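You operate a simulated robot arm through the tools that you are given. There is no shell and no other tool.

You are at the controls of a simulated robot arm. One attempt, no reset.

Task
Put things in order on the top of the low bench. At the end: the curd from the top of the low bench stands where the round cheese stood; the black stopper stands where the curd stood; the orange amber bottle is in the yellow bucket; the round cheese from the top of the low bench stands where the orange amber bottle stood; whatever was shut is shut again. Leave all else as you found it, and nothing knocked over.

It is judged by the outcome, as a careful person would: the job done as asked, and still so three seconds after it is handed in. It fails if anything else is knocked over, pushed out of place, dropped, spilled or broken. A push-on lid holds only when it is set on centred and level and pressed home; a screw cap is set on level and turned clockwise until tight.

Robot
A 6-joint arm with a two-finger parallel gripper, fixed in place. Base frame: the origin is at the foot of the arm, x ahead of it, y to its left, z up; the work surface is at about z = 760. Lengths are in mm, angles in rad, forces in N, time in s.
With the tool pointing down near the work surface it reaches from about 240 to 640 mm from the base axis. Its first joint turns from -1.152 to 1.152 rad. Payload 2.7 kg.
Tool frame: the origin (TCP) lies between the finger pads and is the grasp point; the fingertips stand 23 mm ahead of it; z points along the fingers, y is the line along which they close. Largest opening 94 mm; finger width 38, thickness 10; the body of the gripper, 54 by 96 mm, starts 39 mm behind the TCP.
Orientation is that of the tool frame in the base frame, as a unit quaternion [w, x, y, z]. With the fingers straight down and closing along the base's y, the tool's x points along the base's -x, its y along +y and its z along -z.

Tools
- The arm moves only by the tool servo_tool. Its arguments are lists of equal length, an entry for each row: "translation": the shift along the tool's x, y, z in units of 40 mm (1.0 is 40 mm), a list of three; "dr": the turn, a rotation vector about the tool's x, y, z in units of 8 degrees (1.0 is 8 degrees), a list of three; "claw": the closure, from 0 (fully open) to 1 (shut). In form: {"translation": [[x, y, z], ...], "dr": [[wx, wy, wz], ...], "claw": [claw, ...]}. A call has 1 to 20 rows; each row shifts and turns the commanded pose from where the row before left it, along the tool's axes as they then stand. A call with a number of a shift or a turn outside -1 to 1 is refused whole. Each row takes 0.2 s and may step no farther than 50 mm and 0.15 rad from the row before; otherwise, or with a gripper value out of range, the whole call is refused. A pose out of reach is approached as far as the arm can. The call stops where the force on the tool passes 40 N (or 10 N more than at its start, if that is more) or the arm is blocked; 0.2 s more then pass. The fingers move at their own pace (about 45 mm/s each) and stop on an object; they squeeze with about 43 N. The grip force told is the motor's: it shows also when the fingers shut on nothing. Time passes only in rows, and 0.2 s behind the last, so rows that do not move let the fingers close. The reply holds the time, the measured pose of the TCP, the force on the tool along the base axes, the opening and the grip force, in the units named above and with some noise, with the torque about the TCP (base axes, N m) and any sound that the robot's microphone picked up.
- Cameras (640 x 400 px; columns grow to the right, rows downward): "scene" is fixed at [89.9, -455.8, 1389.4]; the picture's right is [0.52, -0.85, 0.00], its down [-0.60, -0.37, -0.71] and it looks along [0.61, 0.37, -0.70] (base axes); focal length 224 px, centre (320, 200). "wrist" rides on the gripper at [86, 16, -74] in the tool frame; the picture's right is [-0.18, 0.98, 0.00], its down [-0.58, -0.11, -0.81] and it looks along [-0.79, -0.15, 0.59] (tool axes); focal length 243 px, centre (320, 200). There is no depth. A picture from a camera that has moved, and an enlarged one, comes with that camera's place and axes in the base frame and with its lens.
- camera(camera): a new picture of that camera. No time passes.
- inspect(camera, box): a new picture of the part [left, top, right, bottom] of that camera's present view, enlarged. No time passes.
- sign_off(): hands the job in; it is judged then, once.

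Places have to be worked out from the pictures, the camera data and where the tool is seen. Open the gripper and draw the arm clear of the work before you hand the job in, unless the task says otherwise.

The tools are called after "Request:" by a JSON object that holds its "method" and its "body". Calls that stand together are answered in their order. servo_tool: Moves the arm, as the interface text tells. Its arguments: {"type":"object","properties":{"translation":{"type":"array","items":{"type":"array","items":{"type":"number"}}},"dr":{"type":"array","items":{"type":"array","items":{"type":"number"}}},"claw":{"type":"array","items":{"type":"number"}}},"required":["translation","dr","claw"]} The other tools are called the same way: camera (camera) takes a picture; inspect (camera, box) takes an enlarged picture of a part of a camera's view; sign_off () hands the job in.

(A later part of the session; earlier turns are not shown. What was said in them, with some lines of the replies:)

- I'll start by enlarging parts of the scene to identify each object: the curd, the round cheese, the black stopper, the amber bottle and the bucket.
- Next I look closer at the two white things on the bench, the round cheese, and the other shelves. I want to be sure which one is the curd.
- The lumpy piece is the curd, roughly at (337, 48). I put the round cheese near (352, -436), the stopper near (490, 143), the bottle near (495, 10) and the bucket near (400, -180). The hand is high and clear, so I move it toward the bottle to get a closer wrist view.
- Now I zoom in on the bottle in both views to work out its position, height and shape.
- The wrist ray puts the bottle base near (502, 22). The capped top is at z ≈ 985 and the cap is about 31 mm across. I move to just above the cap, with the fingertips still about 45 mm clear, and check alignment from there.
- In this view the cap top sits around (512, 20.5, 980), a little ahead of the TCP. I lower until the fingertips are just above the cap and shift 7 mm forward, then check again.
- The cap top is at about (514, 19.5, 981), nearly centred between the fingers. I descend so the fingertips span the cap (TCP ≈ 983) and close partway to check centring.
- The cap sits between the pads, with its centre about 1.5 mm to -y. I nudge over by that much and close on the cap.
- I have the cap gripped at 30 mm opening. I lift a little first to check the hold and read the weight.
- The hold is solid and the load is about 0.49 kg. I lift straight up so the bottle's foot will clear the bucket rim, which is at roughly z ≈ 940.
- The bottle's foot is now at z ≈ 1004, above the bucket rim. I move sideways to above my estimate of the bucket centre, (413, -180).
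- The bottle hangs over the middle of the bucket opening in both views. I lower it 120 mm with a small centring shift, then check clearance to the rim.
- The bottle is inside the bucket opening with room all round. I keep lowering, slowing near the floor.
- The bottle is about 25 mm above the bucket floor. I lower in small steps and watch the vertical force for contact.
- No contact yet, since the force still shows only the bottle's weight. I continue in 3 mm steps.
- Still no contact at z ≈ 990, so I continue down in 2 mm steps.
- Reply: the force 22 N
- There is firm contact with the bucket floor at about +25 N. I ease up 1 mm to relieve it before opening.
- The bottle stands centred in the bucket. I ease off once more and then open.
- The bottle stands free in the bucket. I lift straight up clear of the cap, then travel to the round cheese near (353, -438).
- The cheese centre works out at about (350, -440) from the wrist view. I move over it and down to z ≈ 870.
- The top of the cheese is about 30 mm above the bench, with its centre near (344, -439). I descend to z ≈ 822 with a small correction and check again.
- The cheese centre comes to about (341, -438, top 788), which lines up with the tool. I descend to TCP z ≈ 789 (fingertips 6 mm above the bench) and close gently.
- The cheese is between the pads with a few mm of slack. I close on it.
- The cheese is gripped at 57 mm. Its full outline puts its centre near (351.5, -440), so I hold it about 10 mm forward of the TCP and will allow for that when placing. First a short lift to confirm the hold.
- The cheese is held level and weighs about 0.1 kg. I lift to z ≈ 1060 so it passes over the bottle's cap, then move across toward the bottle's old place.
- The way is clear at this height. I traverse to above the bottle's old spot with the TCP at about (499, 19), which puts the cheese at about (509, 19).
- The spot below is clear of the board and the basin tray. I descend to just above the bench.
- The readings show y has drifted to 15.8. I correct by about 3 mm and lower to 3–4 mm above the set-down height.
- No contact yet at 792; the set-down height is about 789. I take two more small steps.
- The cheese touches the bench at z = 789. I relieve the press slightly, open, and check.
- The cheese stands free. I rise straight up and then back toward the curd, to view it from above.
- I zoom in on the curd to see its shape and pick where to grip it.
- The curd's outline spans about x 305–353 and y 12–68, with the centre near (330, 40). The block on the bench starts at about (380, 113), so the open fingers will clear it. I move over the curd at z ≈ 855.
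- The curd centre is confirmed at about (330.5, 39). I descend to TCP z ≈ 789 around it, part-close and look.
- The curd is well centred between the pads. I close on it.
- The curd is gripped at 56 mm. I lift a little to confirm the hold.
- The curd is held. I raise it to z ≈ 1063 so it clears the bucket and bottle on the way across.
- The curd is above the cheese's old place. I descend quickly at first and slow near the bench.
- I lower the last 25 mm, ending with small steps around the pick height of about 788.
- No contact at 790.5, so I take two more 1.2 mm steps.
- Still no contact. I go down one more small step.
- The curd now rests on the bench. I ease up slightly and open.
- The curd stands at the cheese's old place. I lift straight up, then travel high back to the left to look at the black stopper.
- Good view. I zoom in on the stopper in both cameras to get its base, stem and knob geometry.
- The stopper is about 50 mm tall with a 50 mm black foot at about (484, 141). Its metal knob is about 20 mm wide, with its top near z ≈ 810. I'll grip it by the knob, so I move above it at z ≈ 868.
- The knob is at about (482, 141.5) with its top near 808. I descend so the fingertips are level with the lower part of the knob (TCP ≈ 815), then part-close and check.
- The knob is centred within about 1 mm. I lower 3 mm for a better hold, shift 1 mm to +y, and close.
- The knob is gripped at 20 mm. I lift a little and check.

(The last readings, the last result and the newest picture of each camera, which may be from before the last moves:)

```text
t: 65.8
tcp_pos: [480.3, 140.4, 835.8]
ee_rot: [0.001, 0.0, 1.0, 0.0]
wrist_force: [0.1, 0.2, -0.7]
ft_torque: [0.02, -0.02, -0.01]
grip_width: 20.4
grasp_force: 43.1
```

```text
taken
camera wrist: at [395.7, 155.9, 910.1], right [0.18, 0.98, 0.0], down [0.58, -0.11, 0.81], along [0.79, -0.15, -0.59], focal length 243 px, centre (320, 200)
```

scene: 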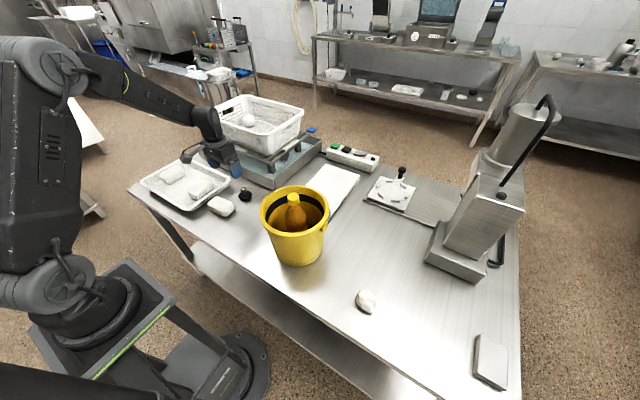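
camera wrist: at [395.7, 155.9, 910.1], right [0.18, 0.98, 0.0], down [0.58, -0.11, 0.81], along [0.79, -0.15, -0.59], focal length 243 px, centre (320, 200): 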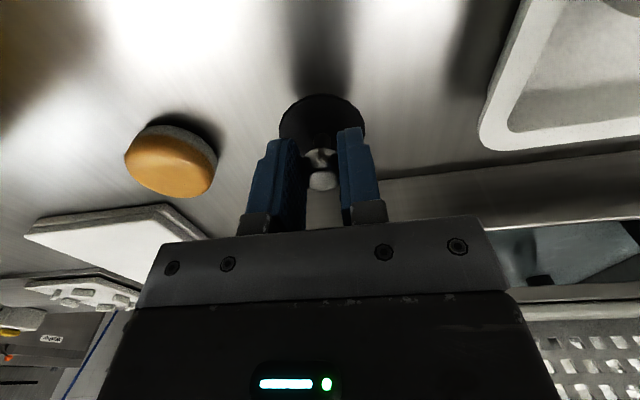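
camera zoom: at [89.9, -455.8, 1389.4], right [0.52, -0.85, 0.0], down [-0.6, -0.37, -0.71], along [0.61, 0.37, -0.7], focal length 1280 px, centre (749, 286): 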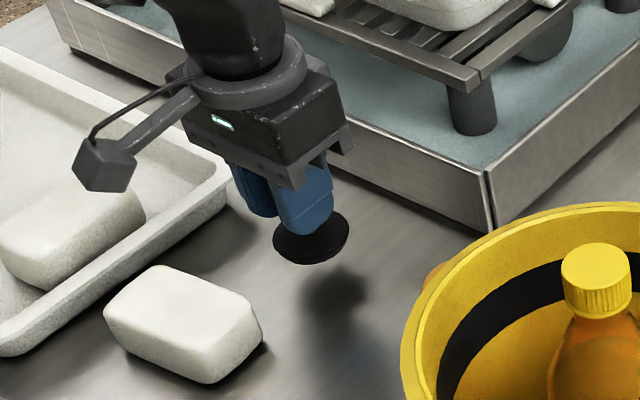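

The stopper hangs straight and is held. I lift higher, move over to the curd's old place (331, 39.5), and come down to about 30 mm above the bench.

Request:
{"method": "servo_tool", "body": {"translation": [[0, 0, -0.7], [0, 0, -0.8], [0, 0, -0.6], [0.5, -0.335, 0], [0.76, -0.505, 0], [0.76, -0.505, 0], [0.76, -0.505, 0], [0.7, -0.47, 0], [0.3, -0.21, 0], [0, 0, 0.6], [0, 0, 0.8], [0, 0, 0.5], [0, 0, 0]], "dr": [[0, 0, 0], [0, 0, 0], [0, 0, 0], [0, 0, 0], [0, 0, 0], [0, 0, 0], [0, 0, 0], [0, 0, 0], [0, 0, 0], [0, 0, 0], [0, 0, 0], [0, 0, 0], [0, 0, 0]], "claw": [1, 1, 1, 1, 1, 1, 1, 1, 1, 1, 1, 1, 1]}}

Request:
{"method": "camera", "body": {"camera": "wrist"}}

Request:
{"method": "inspect", "body": {"camera": "scene", "box": [180, 160, 280, 250]}}

```text
t: 68.6
tcp_pos: [331.9, 40.3, 845.0]
ee_rot: [0.0, 0.0, 1.0, -0.001]
wrist_force: [0.1, -0.1, -0.5]
ft_torque: [0.01, 0.0, 0.01]
grip_width: 20.9
grasp_force: 43.1
```

```text
taken
camera wrist: at [245.3, 55.6, 918.9], right [0.18, 0.98, 0.0], down [0.58, -0.11, 0.81], along [0.79, -0.15, -0.59], focal length 243 px, centre (320, 200)
```

wrist: 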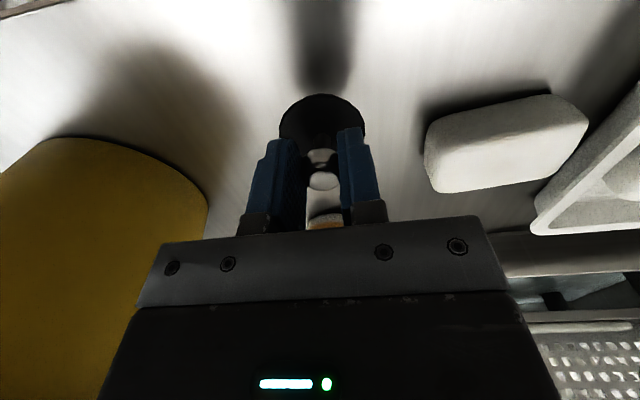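

```text
4.44 times, centred on (230, 205) of scene
camera zoom: at [89.9, -455.8, 1389.4], right [0.52, -0.85, 0.0], down [-0.6, -0.37, -0.71], along [0.61, 0.37, -0.7], focal length 995 px, centre (720, 178)
```

zoom: 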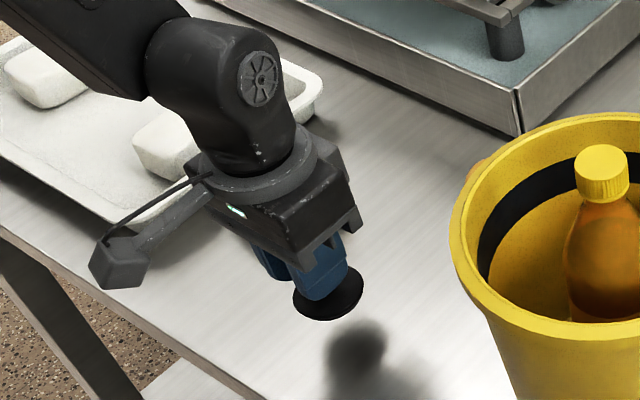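

Positioned over the curd's old place. I lower to just above the pick height (812), then step down for contact.

Request:
{"method": "servo_tool", "body": {"translation": [[0, 0, 0.4], [0, 0, 0.3], [0, 0, 0]], "dr": [[0, 0, 0], [0, 0, 0], [0, 0, 0]], "claw": [1, 1, 1]}}

Request:
{"method": "servo_tool", "body": {"translation": [[0, 0, 0.05], [0, 0, 0]], "dr": [[0, 0, 0], [0, 0, 0]], "claw": [1, 1]}}

```text
t: 69.4
tcp_pos: [332.8, 39.7, 815.4]
ee_rot: [0.0, 0.0, 1.0, 0.0]
wrist_force: [0.6, 0.1, -0.5]
ft_torque: [0.01, 0.03, 0.02]
grip_width: 20.5
grasp_force: 43.0
```

```text
t: 70.0
tcp_pos: [331.9, 38.3, 813.8]
ee_rot: [0.0, 0.0, 1.0, 0.0]
wrist_force: [0.3, -1.0, -0.6]
ft_torque: [0.02, 0.0, 0.02]
grip_width: 20.5
grasp_force: 42.9
```

No contact yet, so I keep going in 1 mm steps.

Request:
{"method": "servo_tool", "body": {"translation": [[0, 0, 0.03], [0, 0, 0]], "dr": [[0, 0, 0], [0, 0, 0]], "claw": [1, 1]}}

Request:
{"method": "servo_tool", "body": {"translation": [[0, 0, 0.025], [0, 0, 0]], "dr": [[0, 0, 0], [0, 0, 0]], "claw": [1, 1]}}

```text
t: 70.6
tcp_pos: [332.1, 39.1, 812.3]
ee_rot: [0.001, 0.0, 1.0, 0.0]
wrist_force: [-0.3, -0.2, -1.0]
ft_torque: [-0.01, 0.05, -0.01]
grip_width: 20.9
grasp_force: 43.3
```

```text
t: 71.2
tcp_pos: [332.9, 38.6, 813.1]
ee_rot: [0.0, 0.0, 1.0, 0.0]
wrist_force: [-0.8, -0.9, 3.0]
ft_torque: [-0.01, -0.01, 0.04]
grip_width: 20.4
grasp_force: 43.2
```

The stopper's foot has light contact with the bench, about 3 N. I open the fingers.

Request:
{"method": "servo_tool", "body": {"translation": [[0, 0, 0], [0, 0, 0], [0, 0, 0], [0, 0, 0], [0, 0, 0]], "dr": [[0, 0, 0], [0, 0, 0], [0, 0, 0], [0, 0, 0], [0, 0, 0]], "claw": [0.7, 0.5, 0.35, 0.25, 0.25]}}

Request:
{"method": "camera", "body": {"camera": "wrist"}}

```text
t: 72.4
tcp_pos: [332.3, 38.1, 812.8]
ee_rot: [0.001, 0.0, 1.0, 0.0]
wrist_force: [-0.4, 0.5, -0.6]
ft_torque: [-0.01, -0.05, 0.01]
grip_width: 70.5
grasp_force: 0.0
```

```text
taken
camera wrist: at [245.9, 54.9, 886.7], right [0.18, 0.98, 0.0], down [0.58, -0.11, 0.81], along [0.79, -0.15, -0.59], focal length 243 px, centre (320, 200)
```

wrist: 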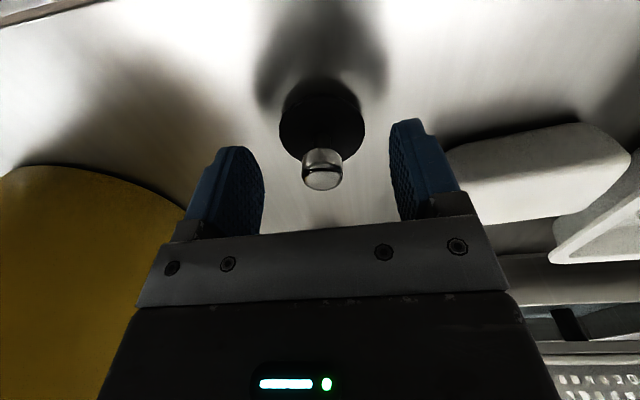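

The stopper stands upright and free. I rise straight up and draw the arm back, then inspect the final arrangement.

Request:
{"method": "servo_tool", "body": {"translation": [[0, 0, -0.4], [0, 0, -0.9], [0, 0, -0.95], [0, 0, -0.95], [0, 0, -0.95], [0, 0, -0.95], [0, 0, -0.95], [0, 0, -0.95], [0, 0, -0.95], [0, 0, -0.95], [0.4, 0, -0.6], [0.4, 0, 0], [0, 0, 0]], "dr": [[0, 0, 0], [0, 0, 0], [0, 0, 0], [0, 0, 0], [0, 0, 0], [0, 0, 0], [0, 0, 0], [0, 0, 0], [0, 0, 0], [0, 0, 0], [0, 0, 0], [0, 0, 0], [0, 0, 0]], "claw": [0.1, 0, 0, 0, 0, 0, 0, 0, 0, 0, 0, 0, 0]}}

Request:
{"method": "camera", "body": {"camera": "scene"}}

Request:
{"method": "camera", "body": {"camera": "wrist"}}

Request:
{"method": "inspect", "body": {"camera": "scene", "box": [130, 130, 400, 330]}}

```text
t: 75.2
tcp_pos: [300.1, 38.3, 1192.9]
ee_rot: [0.0, 0.0, 1.0, 0.0]
wrist_force: [-0.4, -0.2, -0.2]
ft_torque: [-0.02, 0.01, -0.01]
grip_width: 94.2
grasp_force: 0.0
```

```text
taken
```

scene: 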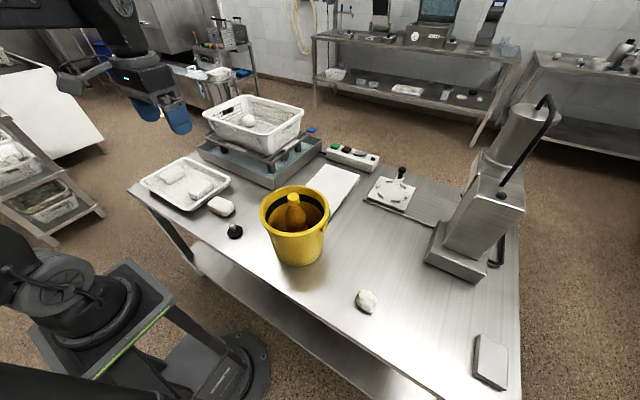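

```text
taken
camera wrist: at [214.0, 55.0, 1266.4], right [0.18, 0.98, 0.0], down [0.58, -0.11, 0.81], along [0.79, -0.15, -0.59], focal length 243 px, centre (320, 200)
```

wrist: 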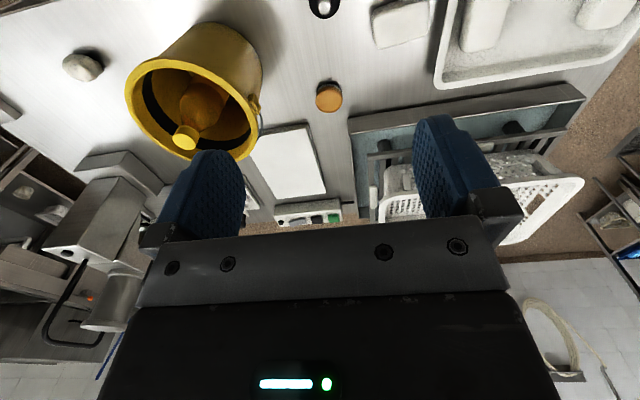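

```text
2.00 times, centred on (265, 230) of scene
camera zoom: at [89.8, -455.8, 1389.4], right [0.52, -0.85, 0.0], down [-0.6, -0.37, -0.71], along [0.61, 0.37, -0.7], focal length 448 px, centre (430, 140)
```

zoom: 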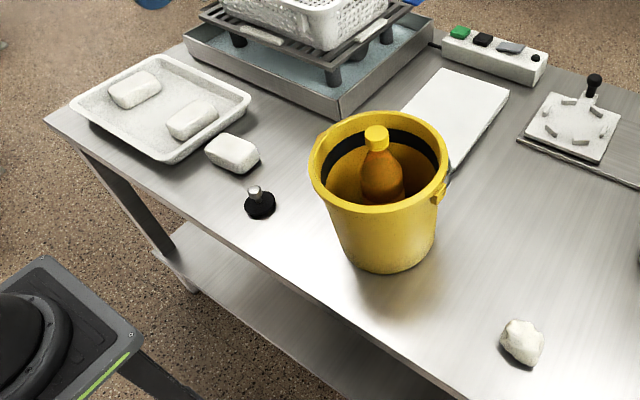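

Everything appears in place. I compare with my first close-ups, using the same crops, to check how accurately each thing was placed.

Request:
{"method": "inspect", "body": {"camera": "scene", "box": [200, 185, 264, 250]}}

Request:
{"method": "inspect", "body": {"camera": "scene", "box": [330, 275, 400, 330]}}

Request:
{"method": "inspect", "body": {"camera": "wrist", "box": [230, 40, 430, 200]}}

```text
6.15 times, centred on (232, 218) of scene
camera zoom: at [89.8, -455.8, 1389.4], right [0.52, -0.85, 0.0], down [-0.6, -0.37, -0.71], along [0.61, 0.37, -0.7], focal length 1378 px, centre (862, 92)
```

zoom: 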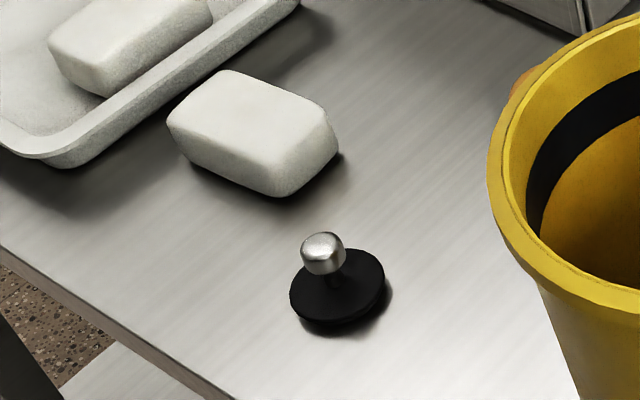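

```text
7.27 times, centred on (365, 302) of scene
camera zoom: at [89.8, -455.8, 1389.4], right [0.52, -0.85, 0.0], down [-0.6, -0.37, -0.71], along [0.61, 0.37, -0.7], focal length 1628 px, centre (-7, -546)
```

zoom: 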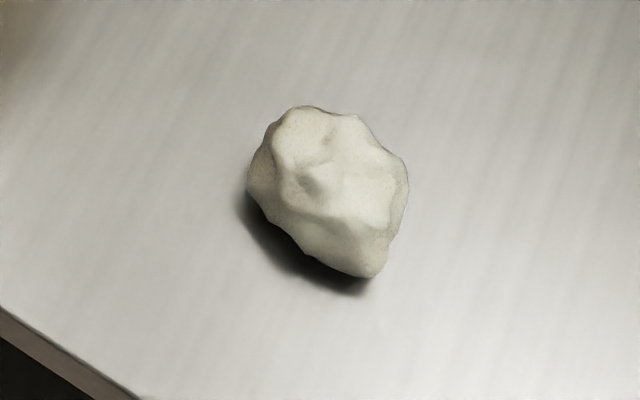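

```text
2.50 times, centred on (330, 120) of wrist
camera zoom: at [214.0, 55.0, 1266.4], right [0.18, 0.98, 0.0], down [0.58, -0.11, 0.81], along [0.79, -0.15, -0.59], focal length 606 px, centre (295, 400)
```

zoom: 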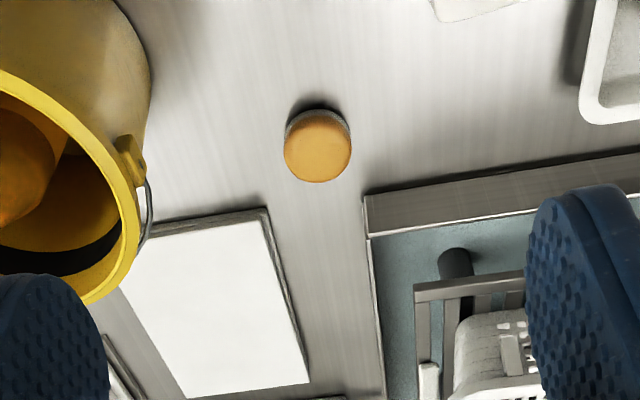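

The curd matches the cheese's old outline within a few pixels, and the cheese is at the bottle's spot. To verify the stopper, I return to the exact viewpoint from which I measured the curd and compare directly. It is high enough to be clear.

Request:
{"method": "servo_tool", "body": {"translation": [[0.027, -0.066, 0.7], [0.027, -0.066, 0.95], [0.027, -0.066, 0.95], [0.027, -0.066, 0.95], [0.027, -0.066, 0.95], [0.027, -0.066, 0.95], [0.027, -0.066, 0.95], [0, 0, 0.09], [0, 0, 0]], "dr": [[0, 0, 0], [0, 0, 0], [0, 0, 0], [0, 0, 0], [0, 0, 0], [0, 0, 0], [0, 0, 0], [0, 0, 0], [0, 0, 0]], "claw": [0, 0, 0, 0, 0, 0, 0, 0, 0]}}

Request:
{"method": "inspect", "body": {"camera": "wrist", "box": [290, 30, 410, 130]}}

Request:
{"method": "camera", "body": {"camera": "wrist"}}

```text
t: 77.2
tcp_pos: [291.4, 19.7, 931.4]
ee_rot: [0.0, 0.0, 1.0, 0.001]
wrist_force: [-0.8, -0.5, -0.9]
ft_torque: [0.01, 0.03, 0.02]
grip_width: 94.2
grasp_force: 0.1
```

```text
4.00 times, centred on (350, 80) of wrist
camera zoom: at [205.4, 35.2, 1005.7], right [0.18, 0.98, 0.0], down [0.58, -0.11, 0.81], along [0.79, -0.15, -0.59], focal length 970 px, centre (200, 680)
```

zoom: 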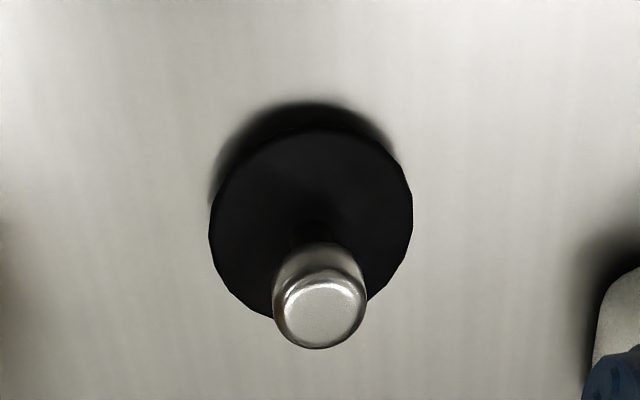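

```text
taken
camera wrist: at [205.4, 35.2, 1005.7], right [0.18, 0.98, 0.0], down [0.58, -0.11, 0.81], along [0.79, -0.15, -0.59], focal length 243 px, centre (320, 200)
```

wrist: 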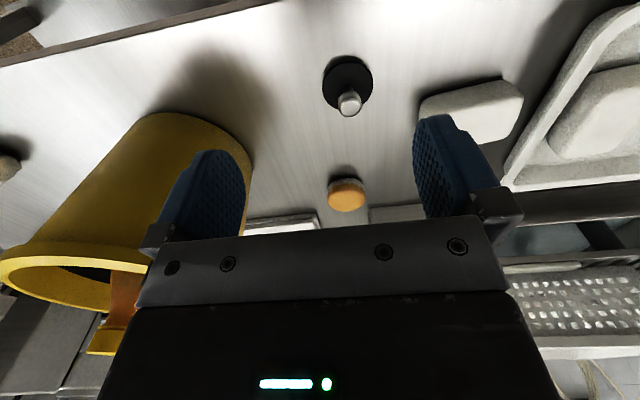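

From this viewpoint the stopper's centre is within about 6 mm of where the curd's was, and it stands upright. I raise the arm clear, with the gripper open.

Request:
{"method": "servo_tool", "body": {"translation": [[0, 0, -0.6], [0, 0, -0.95], [0, 0, -0.95], [0, 0, -0.95], [0, 0, -0.95], [0, 0, -0.95], [0, 0, -0.95], [0, 0, -0.6], [0, 0, 0], [0, 0, 0]], "dr": [[0, 0, 0], [0, 0, 0], [0, 0, 0], [0, 0, 0], [0, 0, 0], [0, 0, 0], [0, 0, 0], [0, 0, 0], [0, 0, 0], [0, 0, 0]], "claw": [0, 0, 0, 0, 0, 0, 0, 0, 0, 0]}}

Request:
{"method": "camera", "body": {"camera": "scene"}}

```text
t: 79.4
tcp_pos: [292.7, 20.2, 1210.6]
ee_rot: [0.0, 0.0, 1.0, 0.001]
wrist_force: [-0.6, 0.0, 0.0]
ft_torque: [-0.03, -0.04, 0.0]
grip_width: 94.0
grasp_force: 0.1
```

```text
taken
```

scene: 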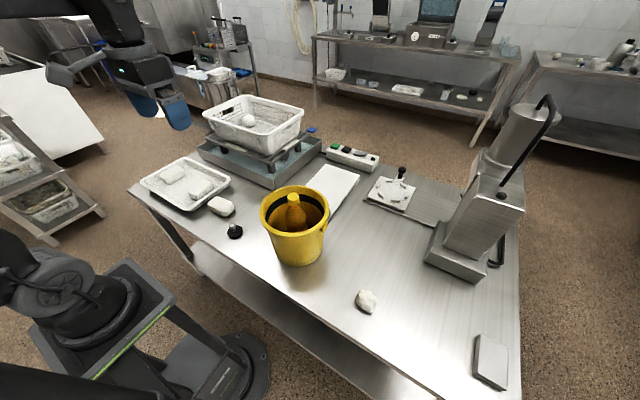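

The bottle stands capped in the bucket, the round cheese is where the bottle stood, the curd is where the cheese stood, and the stopper is where the curd stood. Everything else is undisturbed and the arm is clear with the gripper open, so I hand the job in.

Request:
{"method": "sign_off", "body": {}}

```text
The job is handed in.
```

The job is handed in, with all four things moved as asked:

- **Amber bottle:** standing upright in the yellow bucket. Its cap stayed on throughout; I held the bottle by the cap without turning it.
- **Round cheese:** standing where the bottle stood, within about 4 mm by my estimate.
- **Curd:** standing where the round cheese stood, within a few millimetres. I took the lumpy white piece to be the curd, not the smooth white block next to it.
- **Black stopper:** standing upright where the curd stood. It is about 6 mm off by the wrist camera; the scene camera suggested it could be up to about 13 mm. I left it rather than risk moving it again.

Nothing had to be opened, so nothing needed shutting again. In the last pictures nothing else was knocked over or moved. The arm is raised clear with the gripper open.
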